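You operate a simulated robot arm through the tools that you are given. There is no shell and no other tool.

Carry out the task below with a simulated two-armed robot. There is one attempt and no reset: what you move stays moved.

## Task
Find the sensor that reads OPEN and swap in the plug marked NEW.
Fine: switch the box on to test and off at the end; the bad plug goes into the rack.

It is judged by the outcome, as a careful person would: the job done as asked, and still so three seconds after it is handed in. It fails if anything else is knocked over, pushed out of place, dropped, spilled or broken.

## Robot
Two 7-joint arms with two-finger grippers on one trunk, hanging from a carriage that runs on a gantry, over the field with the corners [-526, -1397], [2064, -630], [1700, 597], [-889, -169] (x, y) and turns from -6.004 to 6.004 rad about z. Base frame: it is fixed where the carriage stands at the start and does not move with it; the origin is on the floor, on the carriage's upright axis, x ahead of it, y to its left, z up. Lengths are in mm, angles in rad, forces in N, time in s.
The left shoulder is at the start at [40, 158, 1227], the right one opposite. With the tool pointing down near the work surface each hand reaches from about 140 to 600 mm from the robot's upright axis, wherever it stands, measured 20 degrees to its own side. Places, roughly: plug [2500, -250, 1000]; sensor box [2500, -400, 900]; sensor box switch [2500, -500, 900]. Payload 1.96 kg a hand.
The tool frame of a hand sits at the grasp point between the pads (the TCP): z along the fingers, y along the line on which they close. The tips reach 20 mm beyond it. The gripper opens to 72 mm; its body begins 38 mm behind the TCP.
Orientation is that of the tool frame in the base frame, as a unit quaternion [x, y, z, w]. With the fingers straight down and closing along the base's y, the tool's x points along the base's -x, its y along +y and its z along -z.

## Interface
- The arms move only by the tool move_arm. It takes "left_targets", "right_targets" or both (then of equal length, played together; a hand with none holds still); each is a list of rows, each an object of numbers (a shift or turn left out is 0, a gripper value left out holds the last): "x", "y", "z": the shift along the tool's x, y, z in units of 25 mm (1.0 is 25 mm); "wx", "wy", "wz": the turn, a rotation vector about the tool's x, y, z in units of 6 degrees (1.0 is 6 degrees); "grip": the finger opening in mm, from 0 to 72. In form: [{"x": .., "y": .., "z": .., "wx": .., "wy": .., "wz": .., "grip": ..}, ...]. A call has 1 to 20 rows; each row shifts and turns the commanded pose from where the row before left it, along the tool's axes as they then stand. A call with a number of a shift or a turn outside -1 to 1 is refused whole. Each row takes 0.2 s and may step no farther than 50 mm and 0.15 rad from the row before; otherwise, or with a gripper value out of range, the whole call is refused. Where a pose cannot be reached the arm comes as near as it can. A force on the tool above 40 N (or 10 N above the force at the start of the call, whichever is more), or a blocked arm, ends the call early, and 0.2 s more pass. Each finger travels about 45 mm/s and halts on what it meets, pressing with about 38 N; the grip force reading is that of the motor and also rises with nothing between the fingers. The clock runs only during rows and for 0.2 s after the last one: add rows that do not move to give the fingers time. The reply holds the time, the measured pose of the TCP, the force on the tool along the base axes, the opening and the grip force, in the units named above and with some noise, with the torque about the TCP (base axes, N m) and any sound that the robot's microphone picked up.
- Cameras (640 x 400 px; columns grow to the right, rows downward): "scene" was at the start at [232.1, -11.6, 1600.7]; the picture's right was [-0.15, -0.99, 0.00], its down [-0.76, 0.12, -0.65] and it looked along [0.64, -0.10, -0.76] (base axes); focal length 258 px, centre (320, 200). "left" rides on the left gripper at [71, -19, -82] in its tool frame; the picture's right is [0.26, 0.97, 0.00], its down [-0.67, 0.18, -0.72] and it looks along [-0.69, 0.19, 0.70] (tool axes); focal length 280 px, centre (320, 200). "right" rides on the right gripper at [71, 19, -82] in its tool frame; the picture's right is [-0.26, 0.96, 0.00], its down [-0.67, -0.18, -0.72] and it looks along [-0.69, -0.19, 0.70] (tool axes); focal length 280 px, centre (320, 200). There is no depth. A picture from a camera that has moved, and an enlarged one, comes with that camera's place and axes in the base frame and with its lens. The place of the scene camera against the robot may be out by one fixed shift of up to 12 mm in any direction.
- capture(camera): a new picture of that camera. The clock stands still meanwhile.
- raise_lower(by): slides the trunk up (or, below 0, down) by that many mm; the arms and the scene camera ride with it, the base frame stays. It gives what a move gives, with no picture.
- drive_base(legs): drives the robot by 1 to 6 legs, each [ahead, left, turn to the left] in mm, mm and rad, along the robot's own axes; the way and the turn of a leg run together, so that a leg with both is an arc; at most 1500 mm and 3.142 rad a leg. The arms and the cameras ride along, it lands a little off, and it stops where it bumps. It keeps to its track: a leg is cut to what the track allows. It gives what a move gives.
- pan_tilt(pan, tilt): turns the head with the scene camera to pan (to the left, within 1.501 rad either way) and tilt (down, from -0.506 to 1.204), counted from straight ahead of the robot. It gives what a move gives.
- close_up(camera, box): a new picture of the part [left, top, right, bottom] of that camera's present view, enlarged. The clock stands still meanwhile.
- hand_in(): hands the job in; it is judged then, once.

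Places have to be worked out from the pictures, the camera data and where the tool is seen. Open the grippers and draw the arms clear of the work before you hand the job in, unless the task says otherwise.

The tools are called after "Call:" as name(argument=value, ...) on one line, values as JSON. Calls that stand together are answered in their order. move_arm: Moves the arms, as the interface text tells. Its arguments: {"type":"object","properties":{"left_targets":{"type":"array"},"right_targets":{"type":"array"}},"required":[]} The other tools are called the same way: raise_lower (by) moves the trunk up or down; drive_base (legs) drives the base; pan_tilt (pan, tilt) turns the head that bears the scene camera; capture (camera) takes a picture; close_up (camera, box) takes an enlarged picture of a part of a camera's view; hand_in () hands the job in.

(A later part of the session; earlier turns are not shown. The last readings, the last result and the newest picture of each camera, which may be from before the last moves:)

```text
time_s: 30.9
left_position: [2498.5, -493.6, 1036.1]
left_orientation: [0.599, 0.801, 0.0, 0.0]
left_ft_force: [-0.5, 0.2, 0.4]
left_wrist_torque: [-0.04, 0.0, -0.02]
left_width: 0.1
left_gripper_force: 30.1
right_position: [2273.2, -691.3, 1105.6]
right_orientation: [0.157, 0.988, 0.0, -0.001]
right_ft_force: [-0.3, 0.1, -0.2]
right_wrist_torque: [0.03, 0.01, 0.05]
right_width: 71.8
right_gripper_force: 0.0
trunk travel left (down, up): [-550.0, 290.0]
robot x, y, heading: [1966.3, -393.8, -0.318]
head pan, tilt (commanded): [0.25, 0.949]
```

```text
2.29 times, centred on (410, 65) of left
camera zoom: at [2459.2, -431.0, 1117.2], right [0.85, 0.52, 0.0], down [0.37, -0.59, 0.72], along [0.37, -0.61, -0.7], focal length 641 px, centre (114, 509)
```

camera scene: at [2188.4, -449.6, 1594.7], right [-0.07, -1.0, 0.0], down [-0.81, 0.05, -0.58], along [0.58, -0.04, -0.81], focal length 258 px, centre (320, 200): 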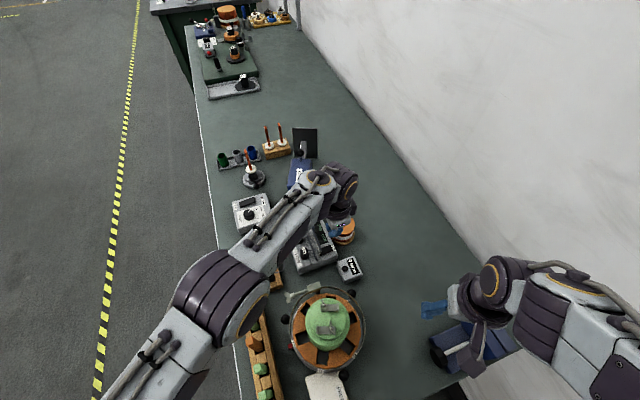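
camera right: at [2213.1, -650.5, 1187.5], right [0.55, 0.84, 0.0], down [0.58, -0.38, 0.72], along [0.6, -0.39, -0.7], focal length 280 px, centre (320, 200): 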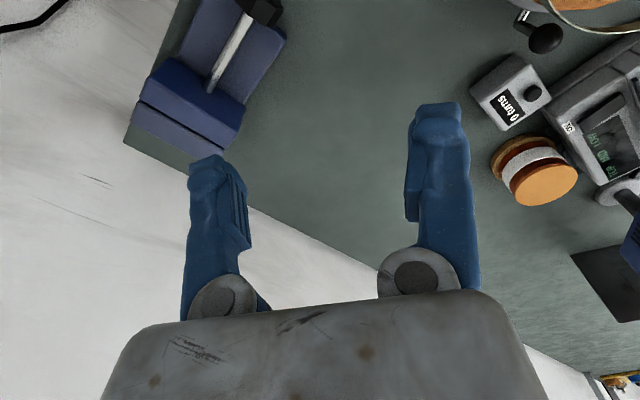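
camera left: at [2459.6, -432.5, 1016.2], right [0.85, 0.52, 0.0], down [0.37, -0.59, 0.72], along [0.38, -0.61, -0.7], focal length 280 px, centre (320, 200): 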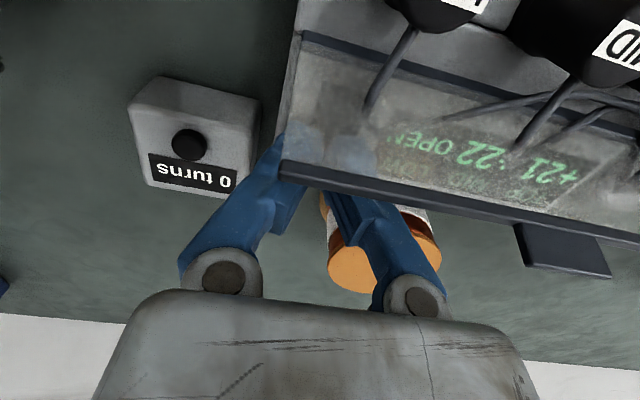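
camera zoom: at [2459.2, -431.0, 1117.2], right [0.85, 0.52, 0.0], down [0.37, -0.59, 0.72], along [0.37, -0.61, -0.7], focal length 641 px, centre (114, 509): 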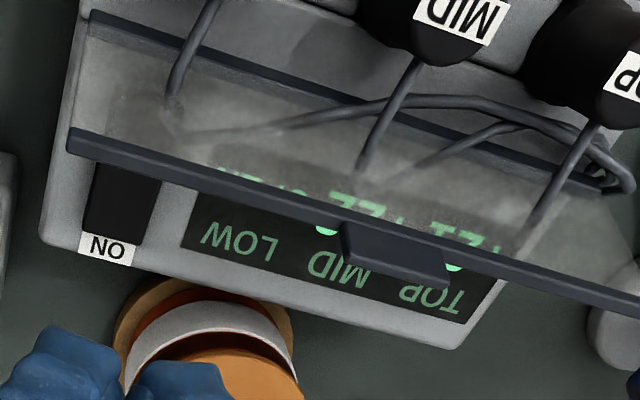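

The reading is clear: TOP +21, MID +22, LOW OPEN, so LOW is the bad one. I put its plug top at about (2485, -426, 950). I'll move the left hand above it at height, open the fingers part way, and check with the hand camera.

Call:
move_arm(left_targets=[{"x": 0.91, "y": 0.08}, {"x": 0.91, "y": 0.08}, {"x": 0.91, "y": 0.08, "grip": 40}, {}, {}, {}])

Call:
capture(camera="left")

Call:
close_up(camera="left", box=[240, 0, 420, 180])

```text
time_s: 32.3
left_position: [2484.2, -427.1, 1034.5]
left_orientation: [0.599, 0.801, -0.001, 0.0]
left_ft_force: [0.3, 0.6, 0.1]
left_wrist_torque: [-0.01, -0.01, -0.01]
left_width: 39.9
left_gripper_force: 0.0
right_position: [2274.3, -690.4, 1106.3]
right_orientation: [0.157, 0.988, 0.0, 0.0]
right_ft_force: [-0.5, 0.4, -0.1]
right_wrist_torque: [-0.02, 0.02, 0.02]
right_width: 72.1
right_gripper_force: 0.1
trunk travel left (down, up): [-550.0, 290.0]
robot x, y, heading: [1968.4, -395.6, -0.314]
head pan, tilt (commanded): [0.25, 0.949]
```

```text
taken
camera left: at [2445.9, -364.2, 1115.4], right [0.85, 0.52, 0.0], down [0.37, -0.6, 0.72], along [0.37, -0.61, -0.7], focal length 280 px, centre (320, 200)
```

left: 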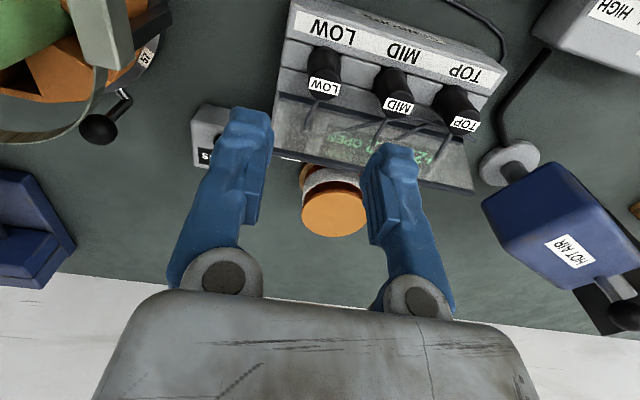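

```text
2.22 times, centred on (330, 90) of left
camera zoom: at [2445.9, -364.2, 1115.4], right [0.85, 0.52, 0.0], down [0.37, -0.6, 0.72], along [0.37, -0.61, -0.7], focal length 623 px, centre (298, 444)
```

zoom: 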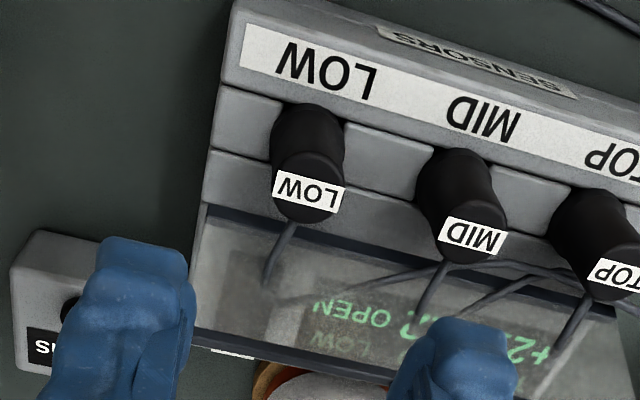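

The LOW plug is almost straight below the hand, about 2 mm further along the row. I'll come down with the fingers offset slightly away from MID, so the far finger fits between LOW and MID, and stop with the tips about 28 mm below the plug top.

Call:
move_arm(left_targets=[{"y": -0.1, "grip": 34}, {"z": 0.8}, {"z": 0.8}, {"z": 0.6}, {}])

Call:
close_up(camera="left", box=[220, 40, 420, 200])

Call:
close_up(camera="right", box=[540, 0, 640, 150])

```text
time_s: 33.5
left_position: [2483.5, -427.1, 979.7]
left_orientation: [0.6, 0.8, 0.0, 0.0]
left_ft_force: [0.1, 0.2, -0.5]
left_wrist_torque: [-0.01, 0.01, 0.0]
left_width: 34.1
left_gripper_force: 0.0
right_position: [2272.1, -689.8, 1105.0]
right_orientation: [0.157, 0.988, 0.0, -0.001]
right_ft_force: [1.1, 0.0, 0.9]
right_wrist_torque: [-0.04, -0.02, -0.01]
right_width: 72.2
right_gripper_force: 0.1
trunk travel left (down, up): [-550.0, 290.0]
robot x, y, heading: [1967.7, -393.7, -0.315]
head pan, tilt (commanded): [0.25, 0.949]
```

```text
2.50 times, centred on (320, 120) of left
camera zoom: at [2444.5, -364.6, 1060.1], right [0.85, 0.52, 0.0], down [0.37, -0.6, 0.72], along [0.37, -0.61, -0.7], focal length 701 px, centre (320, 400)
```

zoom: 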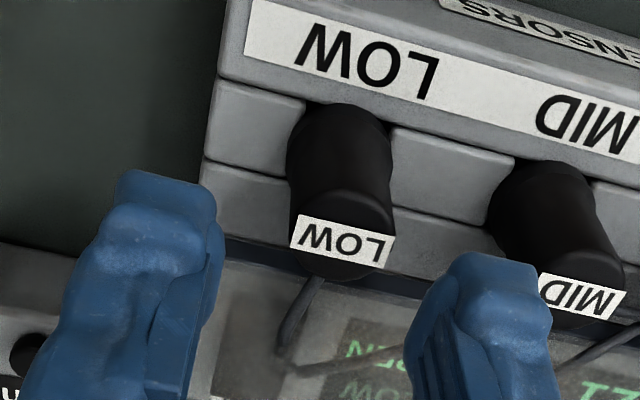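

```text
2.67 times, centred on (590, 75) of right
camera zoom: at [2213.0, -650.5, 1187.5], right [0.55, 0.84, 0.0], down [0.58, -0.38, 0.72], along [0.6, -0.39, -0.7], focal length 748 px, centre (-400, 533)
```

zoom: 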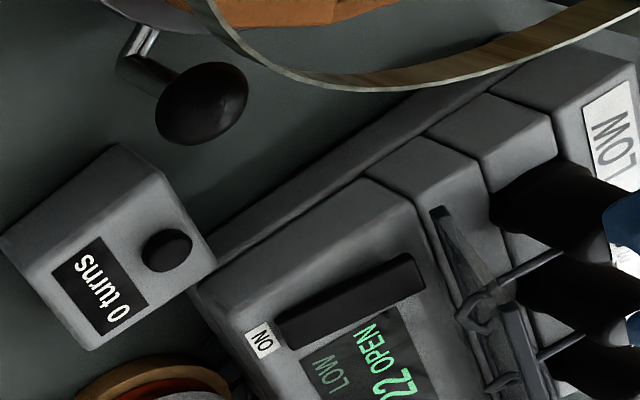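

The tips are 10 mm above the plug top, and the fit between LOW and MID is tight. I'll narrow the opening to 30 mm, shift about 1 mm, and go down only until the tips are about 16 mm below the top, checking as I go.

Call:
move_arm(left_targets=[{"y": 0.05, "grip": 30}, {}, {"z": 0.2}, {"z": 0.2}, {"z": 0.2}, {"z": 0.2}, {"z": 0.2}, {}])

Call:
close_up(camera="left", box=[220, 60, 420, 220])

Call:
close_up(camera="scene", box=[280, 205, 345, 275])

```text
time_s: 35.3
left_position: [2483.9, -427.5, 955.3]
left_orientation: [0.599, 0.801, 0.0, 0.0]
left_ft_force: [-1.4, 0.5, -0.3]
left_wrist_torque: [0.02, -0.04, -0.03]
left_width: 30.0
left_gripper_force: 0.0
right_position: [2273.5, -690.8, 1105.6]
right_orientation: [0.157, 0.988, 0.001, 0.0]
right_ft_force: [0.1, 0.1, 1.1]
right_wrist_torque: [0.0, 0.0, -0.04]
right_width: 72.1
right_gripper_force: 0.0
trunk travel left (down, up): [-550.0, 290.0]
robot x, y, heading: [1966.9, -396.9, -0.316]
head pan, tilt (commanded): [0.25, 0.949]
```

```text
2.50 times, centred on (320, 140) of left
camera zoom: at [2444.5, -364.8, 1035.6], right [0.85, 0.52, 0.0], down [0.37, -0.6, 0.72], along [0.37, -0.61, -0.7], focal length 701 px, centre (320, 350)
```

zoom: 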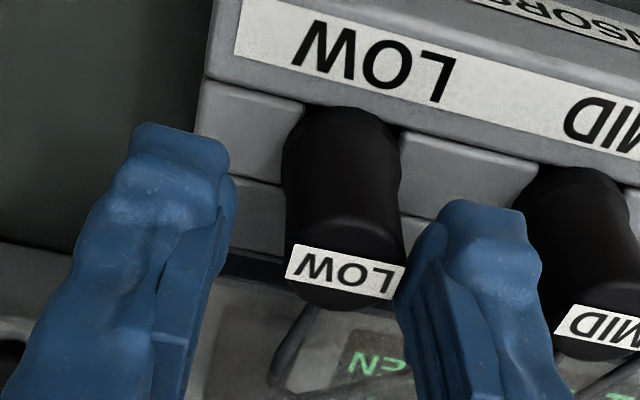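

```text
5.71 times, centred on (312, 240) of scene
camera zoom: at [2188.4, -449.6, 1594.7], right [-0.07, -1.0, 0.0], down [-0.81, 0.05, -0.58], along [0.58, -0.04, -0.81], focal length 1476 px, centre (363, -29)
```

zoom: 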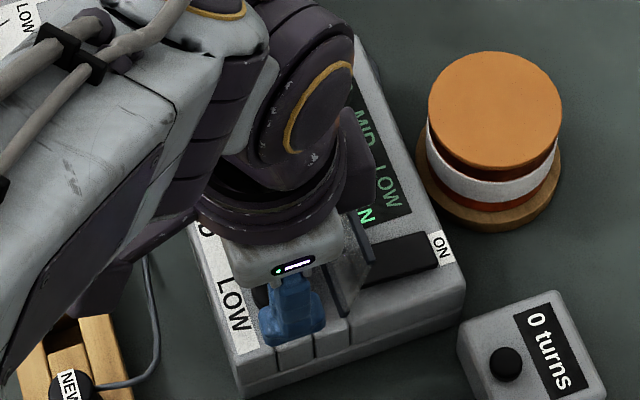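

The fingers straddle the LOW plug with no contact force. I'll go 4 mm deeper, then close step by step while centring on the plug.

Call:
move_arm(left_targets=[{"z": 0.16}, {"y": 0.04, "grip": 26}, {"y": 0.06, "grip": 23}, {"y": 0.05, "grip": 20}, {"grip": 8}, {}, {}])

Call:
close_up(camera="left", box=[220, 60, 420, 220])

```text
time_s: 36.9
left_position: [2487.6, -425.7, 950.2]
left_orientation: [0.6, 0.8, 0.0, 0.0]
left_ft_force: [-0.8, -0.3, 0.2]
left_wrist_torque: [0.02, 0.0, 0.01]
left_width: 18.2
left_gripper_force: 37.7
right_position: [2273.6, -689.5, 1105.3]
right_orientation: [0.157, 0.988, 0.0, 0.0]
right_ft_force: [0.1, 0.3, -0.5]
right_wrist_torque: [-0.03, -0.01, 0.0]
right_width: 72.2
right_gripper_force: 0.1
trunk travel left (down, up): [-550.0, 290.0]
robot x, y, heading: [1967.7, -393.9, -0.315]
head pan, tilt (commanded): [0.25, 0.949]
```

```text
2.50 times, centred on (320, 140) of left
camera zoom: at [2448.2, -364.0, 1031.9], right [0.85, 0.52, 0.0], down [0.37, -0.6, 0.72], along [0.37, -0.61, -0.7], focal length 701 px, centre (320, 350)
```

zoom: 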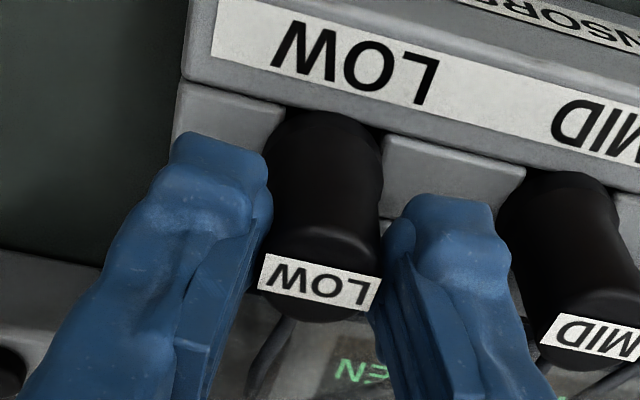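

I have the LOW plug, 18 mm wide, at full grip force. I'll pull straight up slowly and watch the force.

Call:
move_arm(left_targets=[{"z": -0.2}, {"z": -0.2}, {"z": -0.3}, {"z": -0.4}, {"z": -0.5}, {"z": -0.5}, {}])

Call:
capture(camera="left")

Call:
close_up(camera="right", box=[540, 0, 640, 150])

Call:
close_up(camera="scene", box=[260, 205, 350, 285])

```text
time_s: 38.5
left_position: [2485.9, -426.9, 1003.8]
left_orientation: [0.599, 0.801, 0.0, 0.0]
left_ft_force: [0.2, 0.7, -0.5]
left_wrist_torque: [-0.06, -0.01, 0.0]
left_width: 18.0
left_gripper_force: 37.8
right_position: [2272.1, -690.4, 1106.1]
right_orientation: [0.157, 0.988, 0.0, 0.0]
right_ft_force: [0.4, 0.4, 0.3]
right_wrist_torque: [-0.01, -0.02, -0.01]
right_width: 72.1
right_gripper_force: 0.1
trunk travel left (down, up): [-550.0, 290.0]
robot x, y, heading: [1967.2, -398.8, -0.315]
head pan, tilt (commanded): [0.25, 0.949]
```

```text
taken
camera left: at [2447.3, -363.7, 1084.6], right [0.85, 0.52, 0.0], down [0.37, -0.6, 0.72], along [0.37, -0.61, -0.7], focal length 280 px, centre (320, 200)
```

left: 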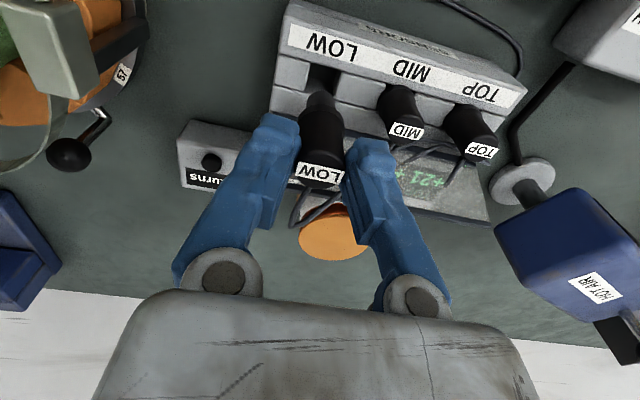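

```text
2.67 times, centred on (590, 75) of right
camera zoom: at [2213.0, -650.5, 1187.5], right [0.55, 0.84, 0.0], down [0.58, -0.38, 0.72], along [0.6, -0.39, -0.7], focal length 748 px, centre (-400, 533)
```

zoom: 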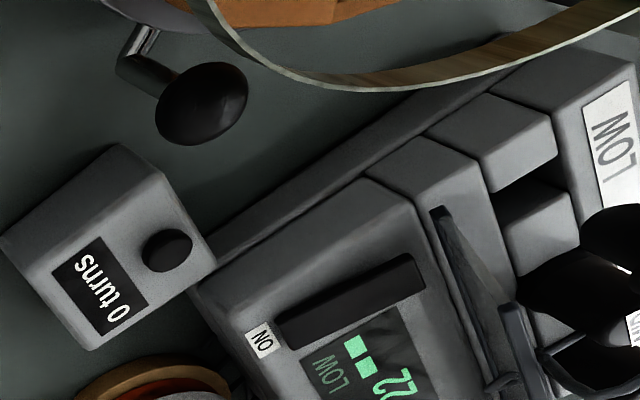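

```text
5.00 times, centred on (305, 245) of scene
camera zoom: at [2188.4, -449.6, 1594.6], right [-0.07, -1.0, 0.0], down [-0.81, 0.05, -0.58], along [0.58, -0.04, -0.81], focal length 1291 px, centre (395, -25)
```

zoom: 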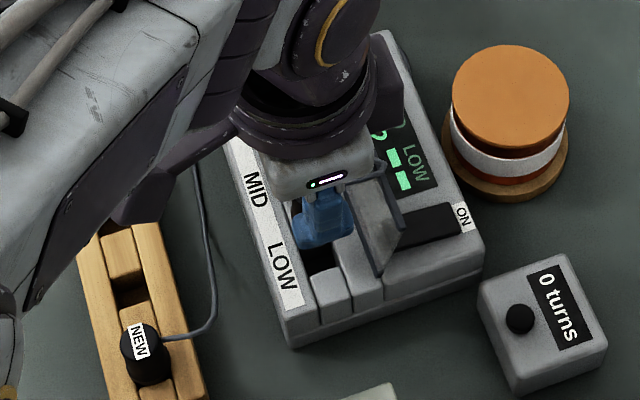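

LOW came out cleanly, and the display now shows "--" for that channel. I'll raise it a bit more and carry it over an empty rack slot. I'm aiming for the second free hole, about (2520, -306), so it stays clear of the NEW plug.

Call:
move_arm(left_targets=[{"z": -0.6}, {"z": -0.6}, {"x": 0.85}, {"x": 0.85}, {"x": 0.85}, {"x": 0.85}, {"x": 0.83}, {"y": 0.9}, {"y": 0.9}, {"y": 0.88}, {}])

Call:
capture(camera="left")

Call:
capture(camera="scene")

Call:
close_up(camera="left", box=[240, 0, 440, 200])

```text
time_s: 40.9
left_position: [2521.4, -306.5, 1031.9]
left_orientation: [0.599, 0.801, 0.0, -0.001]
left_ft_force: [-0.8, -0.2, -0.2]
left_wrist_torque: [-0.01, -0.01, 0.03]
left_width: 17.9
left_gripper_force: 37.8
right_position: [2273.6, -691.4, 1104.2]
right_orientation: [0.157, 0.988, 0.0, -0.001]
right_ft_force: [0.3, 0.9, 0.1]
right_wrist_torque: [0.0, 0.0, -0.01]
right_width: 72.2
right_gripper_force: 0.0
trunk travel left (down, up): [-550.0, 290.0]
robot x, y, heading: [1968.3, -396.8, -0.319]
head pan, tilt (commanded): [0.25, 0.949]
```

```text
taken
camera left: at [2482.8, -242.5, 1113.0], right [0.85, 0.52, 0.0], down [0.37, -0.6, 0.72], along [0.37, -0.61, -0.7], focal length 280 px, centre (320, 200)
```

left: 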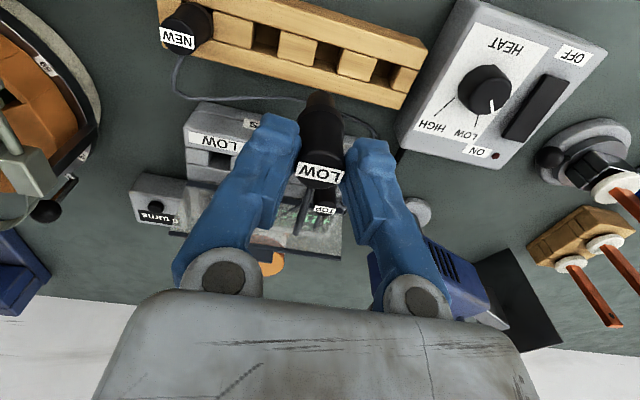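

```text
taken
camera scene: at [2188.4, -449.6, 1594.7], right [-0.07, -1.0, 0.0], down [-0.81, 0.05, -0.58], along [0.58, -0.04, -0.81], focal length 258 px, centre (320, 200)
```

scene: 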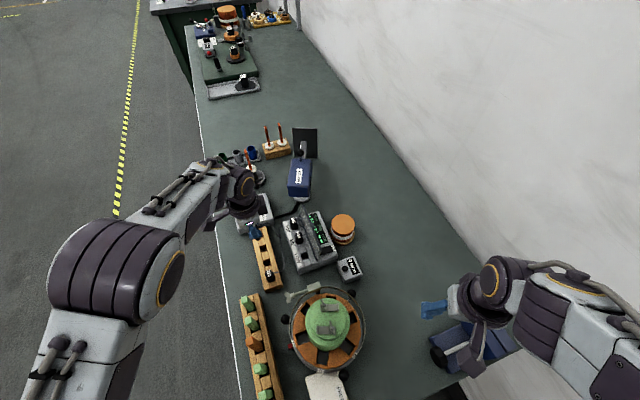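

```text
2.00 times, centred on (340, 100) of left
camera zoom: at [2482.8, -242.5, 1113.0], right [0.85, 0.52, 0.0], down [0.37, -0.6, 0.72], along [0.37, -0.61, -0.7], focal length 561 px, centre (280, 400)
```

zoom: 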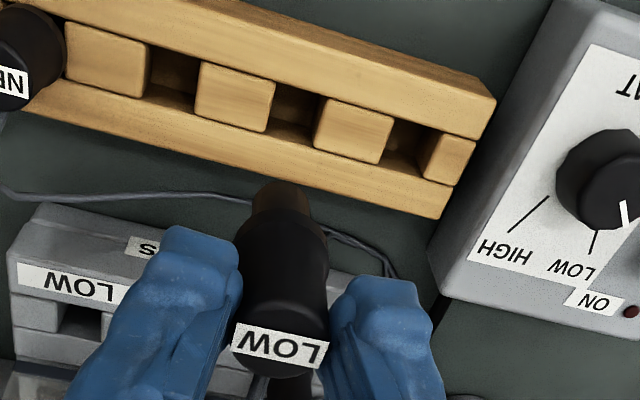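

The plug hangs straight, and its pin tip is about 77 mm below the grasp point. The empty middle hole is about 5 mm further along the row. I'll shift over it and lower until the pin is just above the rack.

Call:
move_arm(left_targets=[{"y": 0.21}, {"z": 0.6}, {"z": 0.6}, {"z": 0.6}, {}])

Call:
close_up(camera="left", box=[240, 0, 440, 200])

Call:
close_up(camera="scene", box=[220, 190, 320, 290])

```text
time_s: 42.1
left_position: [2528.0, -304.6, 987.6]
left_orientation: [0.599, 0.801, 0.0, 0.001]
left_ft_force: [-0.2, -0.7, -0.6]
left_wrist_torque: [-0.02, -0.01, -0.03]
left_width: 17.9
left_gripper_force: 37.7
right_position: [2272.9, -688.8, 1106.6]
right_orientation: [0.157, 0.988, 0.0, 0.001]
right_ft_force: [0.2, 0.4, 0.0]
right_wrist_torque: [-0.01, 0.02, 0.03]
right_width: 72.0
right_gripper_force: 0.1
trunk travel left (down, up): [-550.0, 290.0]
robot x, y, heading: [1968.0, -394.8, -0.315]
head pan, tilt (commanded): [0.25, 0.949]
```

```text
2.00 times, centred on (340, 100) of left
camera zoom: at [2488.7, -241.8, 1068.7], right [0.85, 0.52, 0.0], down [0.37, -0.6, 0.72], along [0.37, -0.61, -0.7], focal length 561 px, centre (280, 400)
```

zoom: 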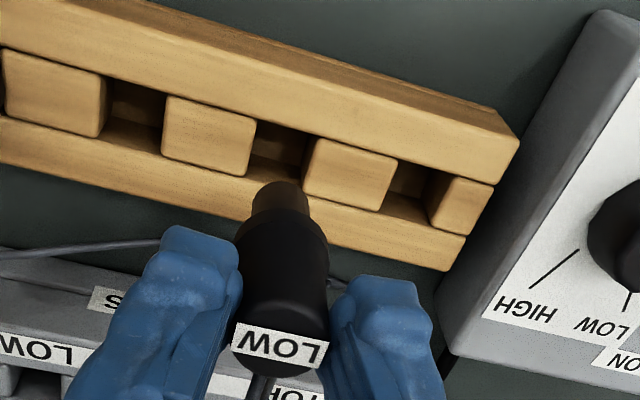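

```text
4.00 times, centred on (270, 240) of scene
camera zoom: at [2188.4, -449.6, 1594.7], right [-0.07, -1.0, 0.0], down [-0.81, 0.05, -0.58], along [0.58, -0.04, -0.81], focal length 1033 px, centre (520, 40)
```

zoom: 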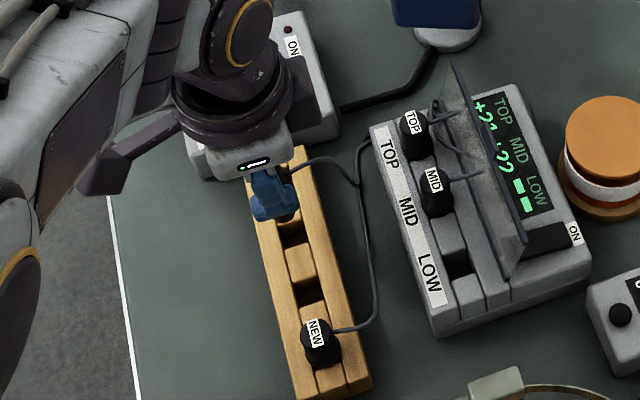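

The pin lines up with the empty hole and the lead follows freely. I'll lower gently into the hole.

Call:
move_arm(left_targets=[{"z": 0.4}, {"z": 0.3}, {"z": 0.3}, {"z": 0.3}, {"z": 0.2}, {}])

Call:
close_up(camera="left", box=[240, 0, 440, 200])

```text
time_s: 43.5
left_position: [2526.1, -304.3, 951.3]
left_orientation: [0.599, 0.801, 0.001, 0.0]
left_ft_force: [0.2, 0.1, 0.5]
left_wrist_torque: [0.03, -0.02, -0.03]
left_width: 17.9
left_gripper_force: 37.6
right_position: [2272.7, -689.7, 1106.3]
right_orientation: [0.157, 0.988, -0.001, -0.001]
right_ft_force: [0.2, 0.4, -0.2]
right_wrist_torque: [0.04, -0.03, -0.01]
right_width: 72.0
right_gripper_force: 0.0
trunk travel left (down, up): [-550.0, 290.0]
robot x, y, heading: [1965.8, -396.3, -0.322]
head pan, tilt (commanded): [0.25, 0.949]
```

```text
2.00 times, centred on (340, 100) of left
camera zoom: at [2487.0, -241.6, 1032.3], right [0.85, 0.52, 0.0], down [0.37, -0.6, 0.72], along [0.37, -0.61, -0.7], focal length 561 px, centre (280, 400)
```

zoom: 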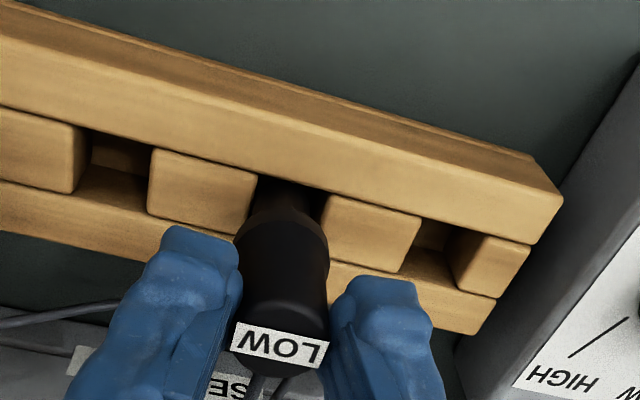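

The pin is in the hole with no side force. I'll lower further in small steps until the shoulder seats.

Call:
move_arm(left_targets=[{"z": 0.16, "y": 0.04}, {"z": 0.14}, {"z": 0.12}, {"z": 0.1}, {}])

Call:
close_up(camera="left", box=[240, 0, 440, 200])

```text
time_s: 44.7
left_position: [2527.0, -304.7, 938.3]
left_orientation: [0.599, 0.801, 0.0, -0.001]
left_ft_force: [0.8, -0.4, -1.1]
left_wrist_torque: [0.02, -0.01, -0.02]
left_width: 17.8
left_gripper_force: 38.1
right_position: [2273.3, -689.9, 1104.7]
right_orientation: [0.157, 0.988, 0.0, 0.0]
right_ft_force: [-0.5, -0.1, -0.3]
right_wrist_torque: [0.05, 0.02, 0.0]
right_width: 72.1
right_gripper_force: 0.1
trunk travel left (down, up): [-550.0, 290.0]
robot x, y, heading: [1971.1, -394.7, -0.316]
head pan, tilt (commanded): [0.25, 0.949]
```

```text
2.00 times, centred on (340, 100) of left
camera zoom: at [2488.6, -241.8, 1018.6], right [0.85, 0.52, 0.0], down [0.37, -0.6, 0.72], along [0.37, -0.61, -0.7], focal length 561 px, centre (280, 400)
```

zoom: 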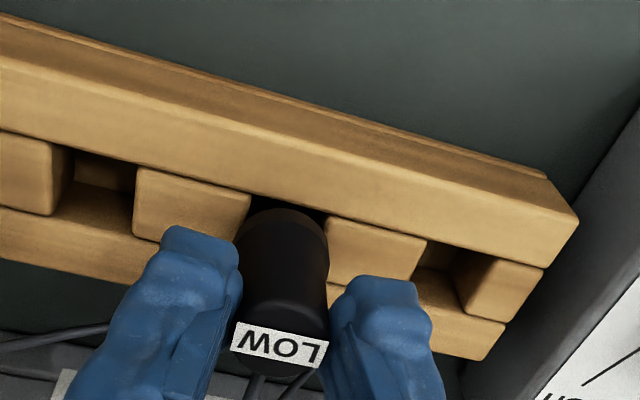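

Not seated yet. I'll keep lowering in 2 mm steps until I feel it rest.

Call:
move_arm(left_targets=[{"z": 0.08}, {"z": 0.08}, {"z": 0.06}, {}])

Call:
close_up(camera="left", box=[240, 0, 440, 200])

```text
time_s: 45.7
left_position: [2528.5, -304.4, 933.7]
left_orientation: [0.599, 0.801, 0.001, 0.0]
left_ft_force: [-3.8, 0.4, 19.5]
left_wrist_torque: [-0.01, 0.26, 0.02]
left_width: 17.8
left_gripper_force: 37.7
right_position: [2274.1, -690.4, 1106.4]
right_orientation: [0.157, 0.988, 0.0, 0.0]
right_ft_force: [0.0, 0.7, -0.4]
right_wrist_torque: [0.04, 0.01, 0.0]
right_width: 71.9
right_gripper_force: 0.1
trunk travel left (down, up): [-550.0, 290.0]
robot x, y, heading: [1966.8, -392.4, -0.318]
head pan, tilt (commanded): [0.25, 0.949]
```

```text
2.00 times, centred on (340, 100) of left
camera zoom: at [2489.9, -241.8, 1014.3], right [0.85, 0.52, 0.0], down [0.36, -0.6, 0.72], along [0.38, -0.61, -0.7], focal length 561 px, centre (280, 400)
```

zoom: 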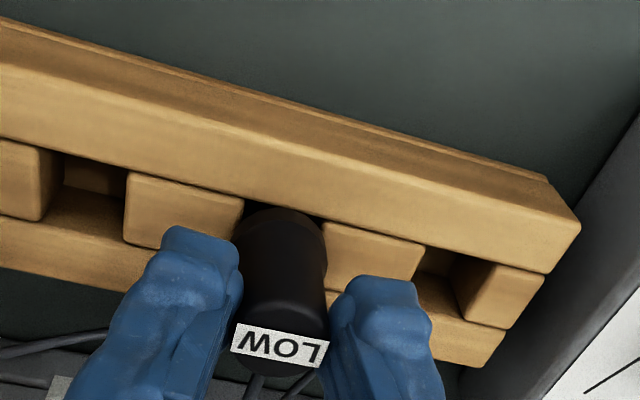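

Contact at 19.5 N and z 933.7 matches the NEW plug's seated height, so LOW is in. I'll relieve the pressure, open the fingers and lift away.

Call:
move_arm(left_targets=[{"z": -0.05}, {"grip": 24}, {"grip": 34}, {}, {"z": -0.4}, {"z": -0.8}, {"z": -1.0}, {"z": -0.6}, {}])

Call:
capture(camera="left")

Call:
close_up(camera="scene", box=[220, 190, 320, 290])

```text
time_s: 47.7
left_position: [2529.8, -305.3, 1004.4]
left_orientation: [0.599, 0.801, 0.0, -0.001]
left_ft_force: [0.4, 0.0, -0.9]
left_wrist_torque: [-0.03, 0.0, -0.02]
left_width: 34.1
left_gripper_force: 0.0
right_position: [2273.3, -690.6, 1106.3]
right_orientation: [0.158, 0.987, -0.001, 0.0]
right_ft_force: [0.3, -0.8, -0.4]
right_wrist_torque: [0.0, -0.02, -0.02]
right_width: 71.9
right_gripper_force: 0.1
trunk travel left (down, up): [-550.0, 290.0]
robot x, y, heading: [1965.1, -396.2, -0.313]
head pan, tilt (commanded): [0.25, 0.949]
```

```text
taken
camera left: at [2489.4, -242.1, 1083.4], right [0.85, 0.52, 0.0], down [0.37, -0.6, 0.72], along [0.37, -0.61, -0.7], focal length 280 px, centre (320, 200)
```

left: 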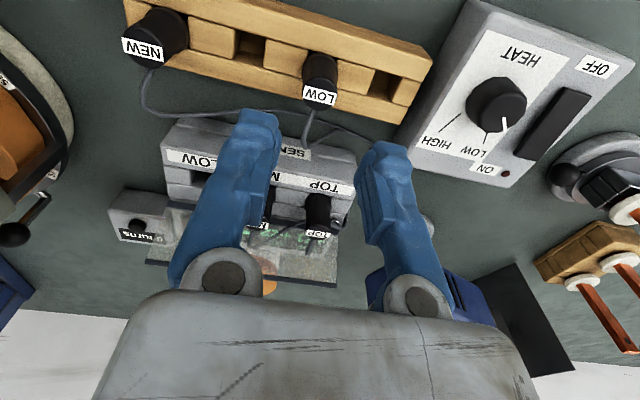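

```text
4.00 times, centred on (270, 240) of scene
camera zoom: at [2188.4, -449.6, 1594.7], right [-0.07, -1.0, 0.0], down [-0.81, 0.05, -0.58], along [0.58, -0.04, -0.81], focal length 1033 px, centre (520, 40)
```

zoom: 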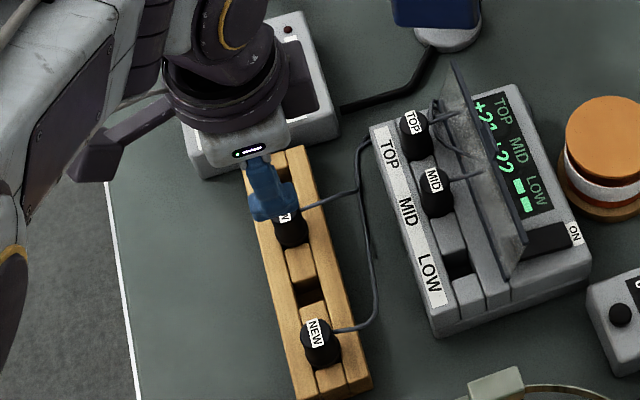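

LOW stands upright in the rack and nothing else moved. I'll move along the rack to above the NEW plug at about (2438, -330) and check alignment.

Call:
move_arm(left_targets=[{"y": -0.95, "x": 0.02}, {"y": -0.95, "x": 0.02}, {"y": -0.95, "x": 0.02}, {"y": -0.95, "x": 0.02}, {}])

Call:
close_up(camera="left", box=[220, 0, 420, 160])

Call:
capture(camera="left")

```text
time_s: 48.9
left_position: [2434.4, -329.4, 1003.8]
left_orientation: [0.599, 0.801, 0.0, -0.001]
left_ft_force: [-0.1, 0.4, 0.1]
left_wrist_torque: [0.02, 0.0, 0.01]
left_width: 34.3
left_gripper_force: 0.1
right_position: [2274.5, -690.9, 1105.5]
right_orientation: [0.157, 0.988, 0.0, 0.0]
right_ft_force: [-0.1, -0.6, -0.8]
right_wrist_torque: [-0.02, 0.01, 0.01]
right_width: 72.1
right_gripper_force: 0.1
trunk travel left (down, up): [-550.0, 290.0]
robot x, y, heading: [1964.6, -394.6, -0.315]
head pan, tilt (commanded): [0.25, 0.949]
```

```text
2.50 times, centred on (320, 80) of left
camera zoom: at [2395.2, -266.5, 1084.2], right [0.85, 0.52, 0.0], down [0.37, -0.6, 0.72], along [0.37, -0.61, -0.7], focal length 701 px, centre (320, 500)
```

zoom: 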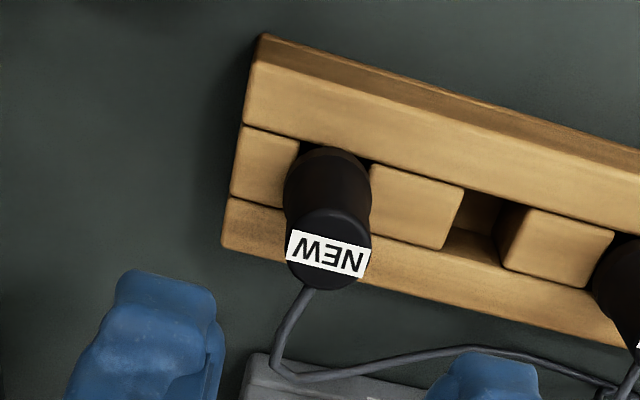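

```text
taken
camera left: at [2395.2, -266.5, 1084.2], right [0.85, 0.52, 0.0], down [0.37, -0.6, 0.72], along [0.37, -0.61, -0.7], focal length 280 px, centre (320, 200)
```

left: 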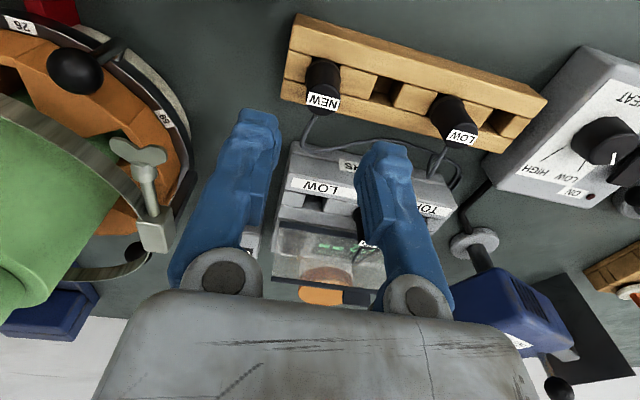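

NEW is within about 2 mm of being straight below. Before I go down, I'll check that the hand camera bracket clears the green rods nearby.

Call:
close_up(camera="scene", box=[180, 200, 340, 360])

```text
2.50 times, centred on (260, 280) of scene
camera zoom: at [2188.4, -449.6, 1594.7], right [-0.07, -1.0, 0.0], down [-0.81, 0.05, -0.58], along [0.58, -0.04, -0.81], focal length 646 px, centre (470, 0)
```

zoom: 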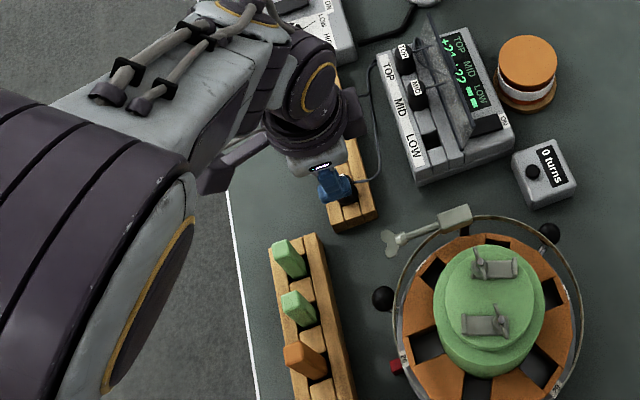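

The bracket should pass about 15–20 mm from the nearest green rod. I'll fine-shift and come down around NEW in small steps.

Call:
move_arm(left_targets=[{"y": 0.09, "x": -0.05}, {"z": 0.7}, {"z": 0.7}, {"z": 0.5}, {}])

Call:
close_up(camera="left", box=[220, 40, 420, 200])

Call:
close_up(camera="scene", box=[180, 200, 340, 360])

```text
time_s: 50.1
left_position: [2438.3, -329.3, 954.8]
left_orientation: [0.599, 0.801, 0.0, 0.0]
left_ft_force: [-0.1, -0.4, 0.3]
left_wrist_torque: [0.01, -0.03, -0.01]
left_width: 34.1
left_gripper_force: 0.1
right_position: [2273.0, -691.2, 1107.0]
right_orientation: [0.158, 0.987, 0.0, 0.001]
right_ft_force: [-0.3, -0.9, -0.6]
right_wrist_torque: [0.05, 0.0, 0.03]
right_width: 72.0
right_gripper_force: 0.0
trunk travel left (down, up): [-550.0, 290.0]
robot x, y, heading: [1964.5, -395.5, -0.318]
head pan, tilt (commanded): [0.25, 0.949]
```

```text
2.50 times, centred on (320, 120) of left
camera zoom: at [2399.5, -266.2, 1036.2], right [0.85, 0.52, 0.0], down [0.37, -0.6, 0.72], along [0.37, -0.61, -0.7], focal length 701 px, centre (320, 400)
```

zoom: 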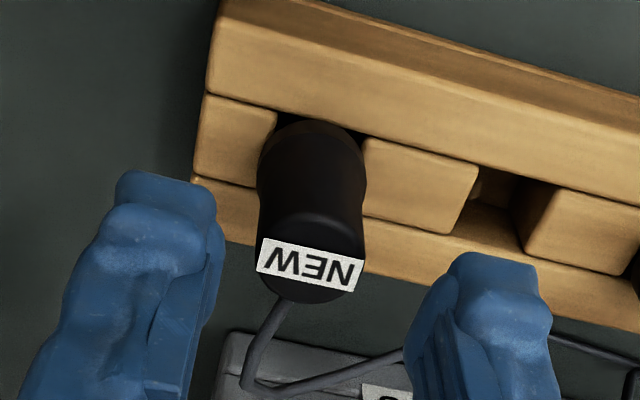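

```text
2.50 times, centred on (260, 280) of scene
camera zoom: at [2188.4, -449.6, 1594.7], right [-0.07, -1.0, 0.0], down [-0.81, 0.05, -0.58], along [0.58, -0.04, -0.81], focal length 646 px, centre (470, 0)
```

zoom: 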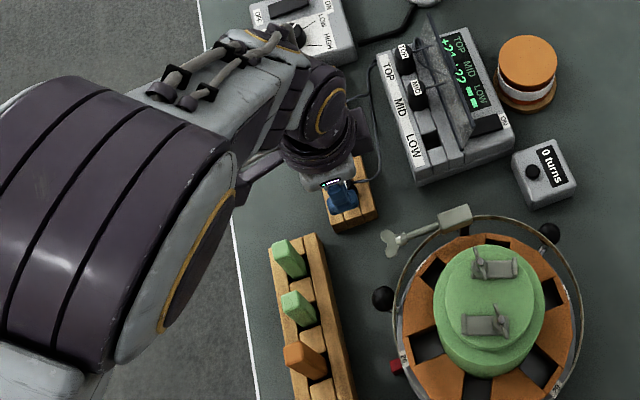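

NEW is about 2 mm off centre. I'll shift slightly, go down the last 20 mm, and close on it.

Call:
move_arm(left_targets=[{"y": -0.06, "x": 0.07}, {"z": 0.3}, {"z": 0.3}, {"z": 0.2}, {"grip": 26}, {"grip": 21}, {"grip": 8}, {}, {}])

Call:
close_up(camera="left", box=[220, 60, 420, 220])

```text
time_s: 52.1
left_position: [2435.0, -327.8, 935.8]
left_orientation: [0.599, 0.801, 0.0, 0.001]
left_ft_force: [0.9, 0.2, 1.2]
left_wrist_torque: [0.01, -0.01, 0.01]
left_width: 18.1
left_gripper_force: 38.4
right_position: [2272.7, -690.6, 1106.9]
right_orientation: [0.157, 0.988, 0.0, 0.0]
right_ft_force: [-0.9, -0.1, 0.1]
right_wrist_torque: [0.0, 0.01, -0.01]
right_width: 71.9
right_gripper_force: 0.0
trunk travel left (down, up): [-550.0, 290.0]
robot x, y, heading: [1967.6, -399.1, -0.315]
head pan, tilt (commanded): [0.25, 0.949]
```

```text
2.50 times, centred on (320, 140) of left
camera zoom: at [2397.0, -265.5, 1016.5], right [0.85, 0.52, 0.0], down [0.37, -0.6, 0.72], along [0.37, -0.61, -0.7], focal length 701 px, centre (320, 350)
```

zoom: 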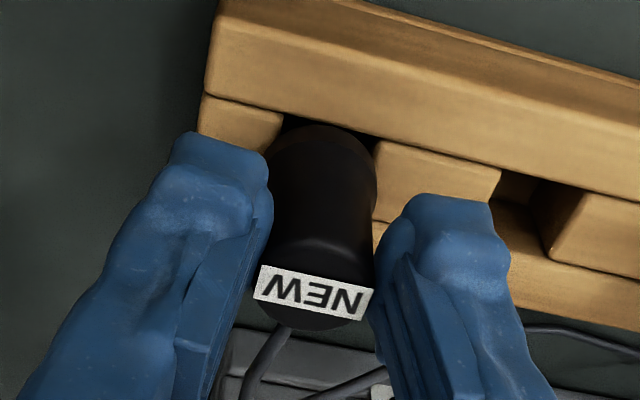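

I have NEW at full grip. I'll lift it straight out of the rack.

Call:
move_arm(left_targets=[{"z": -0.2}, {"z": -0.3}, {"z": -0.4}, {"z": -0.5}, {"z": -0.6}, {"z": -0.7}, {"z": -0.7}, {}])

Call:
capture(camera="left")

Call:
close_up(camera="scene", box=[220, 190, 340, 310])

```text
time_s: 53.9
left_position: [2437.3, -327.9, 1021.5]
left_orientation: [0.598, 0.801, -0.001, 0.0]
left_ft_force: [-0.4, -0.7, -0.3]
left_wrist_torque: [0.0, 0.03, 0.01]
left_width: 17.8
left_gripper_force: 37.6
right_position: [2273.8, -690.4, 1106.1]
right_orientation: [0.158, 0.988, 0.0, 0.0]
right_ft_force: [-0.2, 0.1, -0.9]
right_wrist_torque: [0.01, -0.03, -0.02]
right_width: 72.0
right_gripper_force: 0.0
trunk travel left (down, up): [-550.0, 290.0]
robot x, y, heading: [1969.5, -392.0, -0.317]
head pan, tilt (commanded): [0.25, 0.949]
```

```text
taken
camera left: at [2397.2, -264.9, 1102.2], right [0.85, 0.52, 0.0], down [0.37, -0.6, 0.72], along [0.37, -0.61, -0.7], focal length 280 px, centre (320, 200)
```

left: 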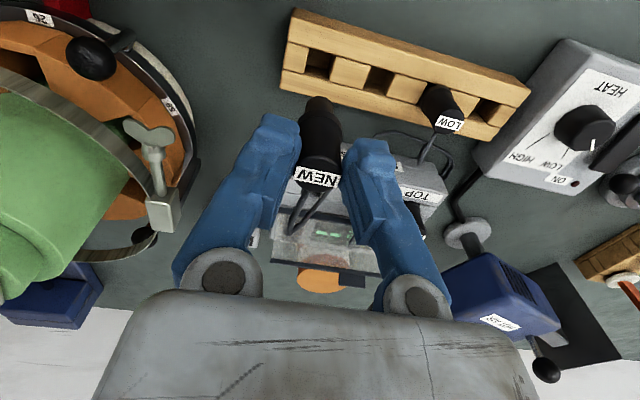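

```text
3.33 times, centred on (280, 250) of scene
camera zoom: at [2188.4, -449.6, 1594.6], right [-0.07, -1.0, 0.0], down [-0.81, 0.05, -0.58], along [0.58, -0.04, -0.81], focal length 861 px, centre (453, 33)
```

zoom: 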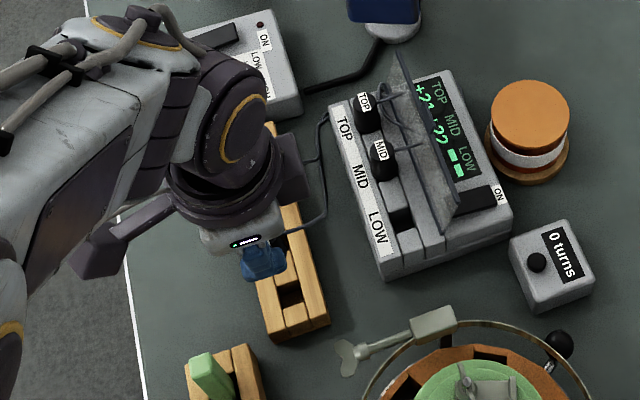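

NEW is out cleanly. I'll carry it over the empty LOW socket at about (2486, -426).

Call:
move_arm(left_targets=[{"x": -0.866, "y": 0.155}, {"x": -0.866, "y": 0.155}, {"x": -0.866, "y": 0.155}, {"x": -0.866, "y": 0.155}, {"x": -0.866, "y": 0.155}, {}, {}])

Call:
close_up(camera="left", box=[220, 20, 420, 220])

Call:
close_up(camera="scene", box=[260, 205, 350, 285])

Call:
close_up(camera="right", box=[540, 0, 640, 150])

```text
time_s: 55.5
left_position: [2485.8, -426.8, 1020.8]
left_orientation: [0.599, 0.801, 0.0, 0.001]
left_ft_force: [0.2, -0.4, -0.1]
left_wrist_torque: [0.03, 0.05, 0.03]
left_width: 17.7
left_gripper_force: 38.0
right_position: [2273.3, -689.4, 1106.5]
right_orientation: [0.158, 0.987, 0.0, 0.0]
right_ft_force: [-0.1, -0.8, -0.1]
right_wrist_torque: [-0.03, -0.03, 0.01]
right_width: 71.9
right_gripper_force: 0.1
trunk travel left (down, up): [-550.0, 290.0]
robot x, y, heading: [1966.2, -395.4, -0.313]
head pan, tilt (commanded): [0.25, 0.949]
```

```text
2.00 times, centred on (320, 120) of left
camera zoom: at [2446.4, -364.9, 1101.6], right [0.85, 0.52, 0.0], down [0.37, -0.6, 0.72], along [0.37, -0.61, -0.7], focal length 561 px, centre (320, 360)
```

zoom: 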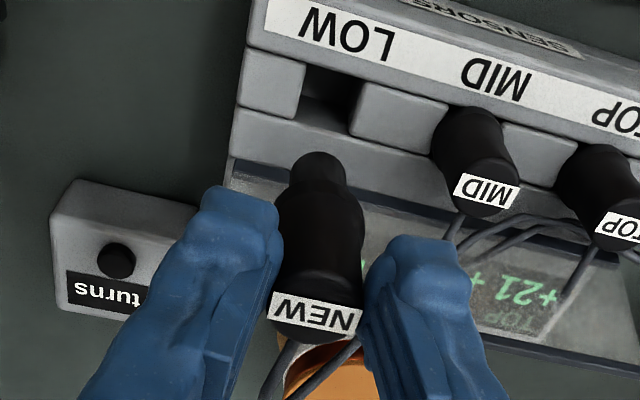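

```text
5.00 times, centred on (305, 245) of scene
camera zoom: at [2188.4, -449.6, 1594.6], right [-0.07, -1.0, 0.0], down [-0.81, 0.05, -0.58], along [0.58, -0.04, -0.81], focal length 1291 px, centre (395, -25)
```

zoom: 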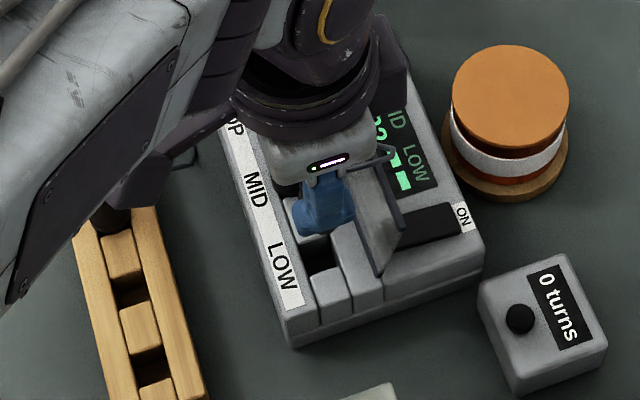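

```text
2.67 times, centred on (590, 75) of right
camera zoom: at [2213.0, -650.5, 1187.5], right [0.55, 0.84, 0.0], down [0.58, -0.38, 0.72], along [0.6, -0.39, -0.7], focal length 748 px, centre (-400, 533)
```

zoom: 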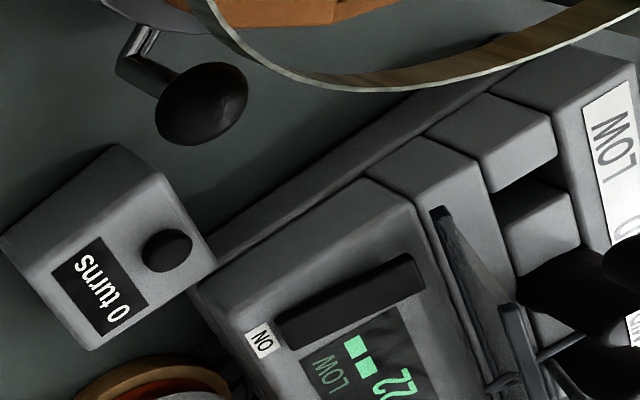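

The pin hangs about 3 mm towards the lid in the grip compared with LOW. I'll correct by x +3 mm and y +2 mm, lower until the pin tip is just above the socket, and check.

Call:
move_arm(left_targets=[{"x": 0.12, "y": 0.076}, {"z": 0.5}, {"z": 0.5}, {"z": 0.4}, {}])

Call:
close_up(camera="left", box=[240, 40, 400, 200])

Call:
close_up(camera="right", box=[560, 0, 640, 120])

```text
time_s: 56.7
left_position: [2486.8, -424.3, 986.5]
left_orientation: [0.599, 0.801, 0.0, -0.001]
left_ft_force: [0.2, 0.4, 0.5]
left_wrist_torque: [0.02, 0.0, 0.01]
left_width: 17.8
left_gripper_force: 37.9
right_position: [2273.5, -689.2, 1106.2]
right_orientation: [0.157, 0.988, 0.0, 0.0]
right_ft_force: [-0.2, 1.1, -0.5]
right_wrist_torque: [-0.01, 0.05, 0.03]
right_width: 72.2
right_gripper_force: 0.1
trunk travel left (down, up): [-550.0, 290.0]
robot x, y, heading: [1969.2, -395.5, -0.316]
head pan, tilt (commanded): [0.25, 0.949]
```

```text
2.50 times, centred on (320, 120) of left
camera zoom: at [2448.1, -360.2, 1066.5], right [0.85, 0.52, 0.0], down [0.37, -0.6, 0.72], along [0.37, -0.61, -0.7], focal length 701 px, centre (320, 400)
```

zoom: 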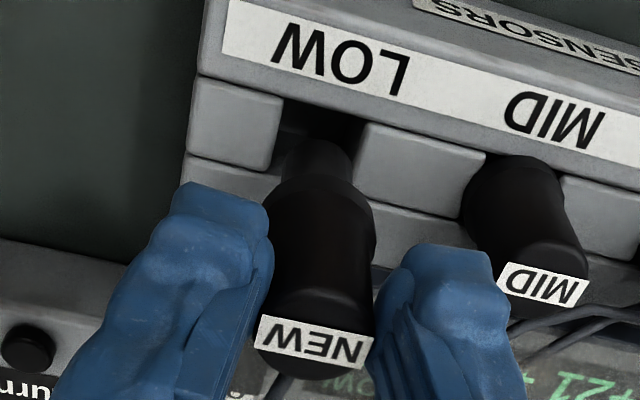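

```text
3.33 times, centred on (600, 60) of right
camera zoom: at [2213.0, -650.5, 1187.5], right [0.55, 0.84, 0.0], down [0.58, -0.38, 0.72], along [0.6, -0.39, -0.7], focal length 935 px, centre (-613, 667)
```

zoom: 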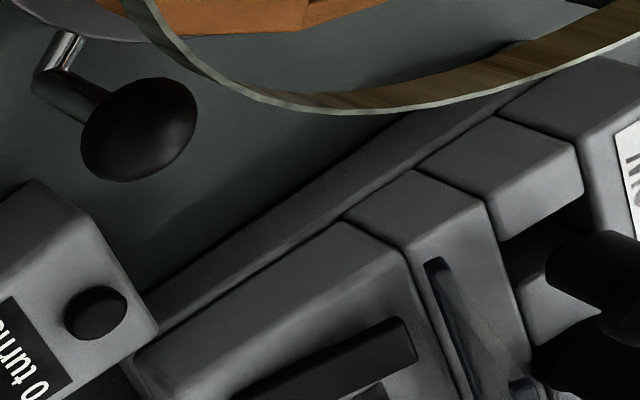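

The pin tip sits over the socket gap, well centred along the row and within about 1.5 mm across it. I'll lower it slowly into the socket.

Call:
move_arm(left_targets=[{"z": 0.2, "x": 0.03}, {"z": 0.2}, {"z": 0.2}, {"z": 0.2}, {}])

Call:
close_up(camera="left", box=[240, 40, 400, 200])

```text
time_s: 57.9
left_position: [2486.0, -423.8, 965.4]
left_orientation: [0.599, 0.801, 0.0, 0.0]
left_ft_force: [0.8, -0.5, -0.3]
left_wrist_torque: [0.01, 0.03, 0.04]
left_width: 17.8
left_gripper_force: 38.2
right_position: [2273.8, -689.9, 1106.4]
right_orientation: [0.158, 0.987, 0.001, 0.0]
right_ft_force: [0.1, 1.1, 0.0]
right_wrist_torque: [0.0, -0.03, 0.0]
right_width: 72.1
right_gripper_force: 0.0
trunk travel left (down, up): [-550.0, 290.0]
robot x, y, heading: [1968.3, -393.1, -0.311]
head pan, tilt (commanded): [0.25, 0.949]
```

```text
2.50 times, centred on (320, 120) of left
camera zoom: at [2446.8, -360.4, 1046.4], right [0.85, 0.52, 0.0], down [0.37, -0.6, 0.72], along [0.37, -0.61, -0.7], focal length 701 px, centre (320, 400)
```

zoom: 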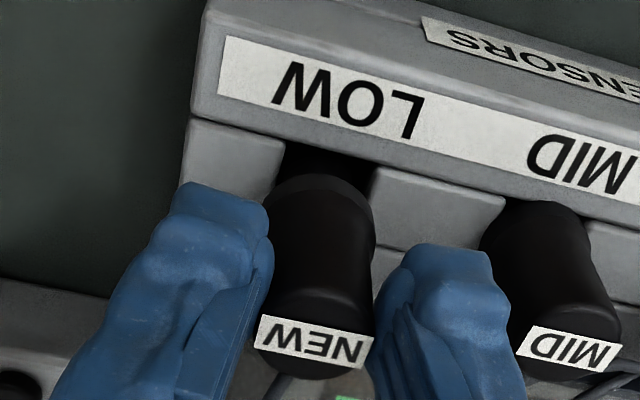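

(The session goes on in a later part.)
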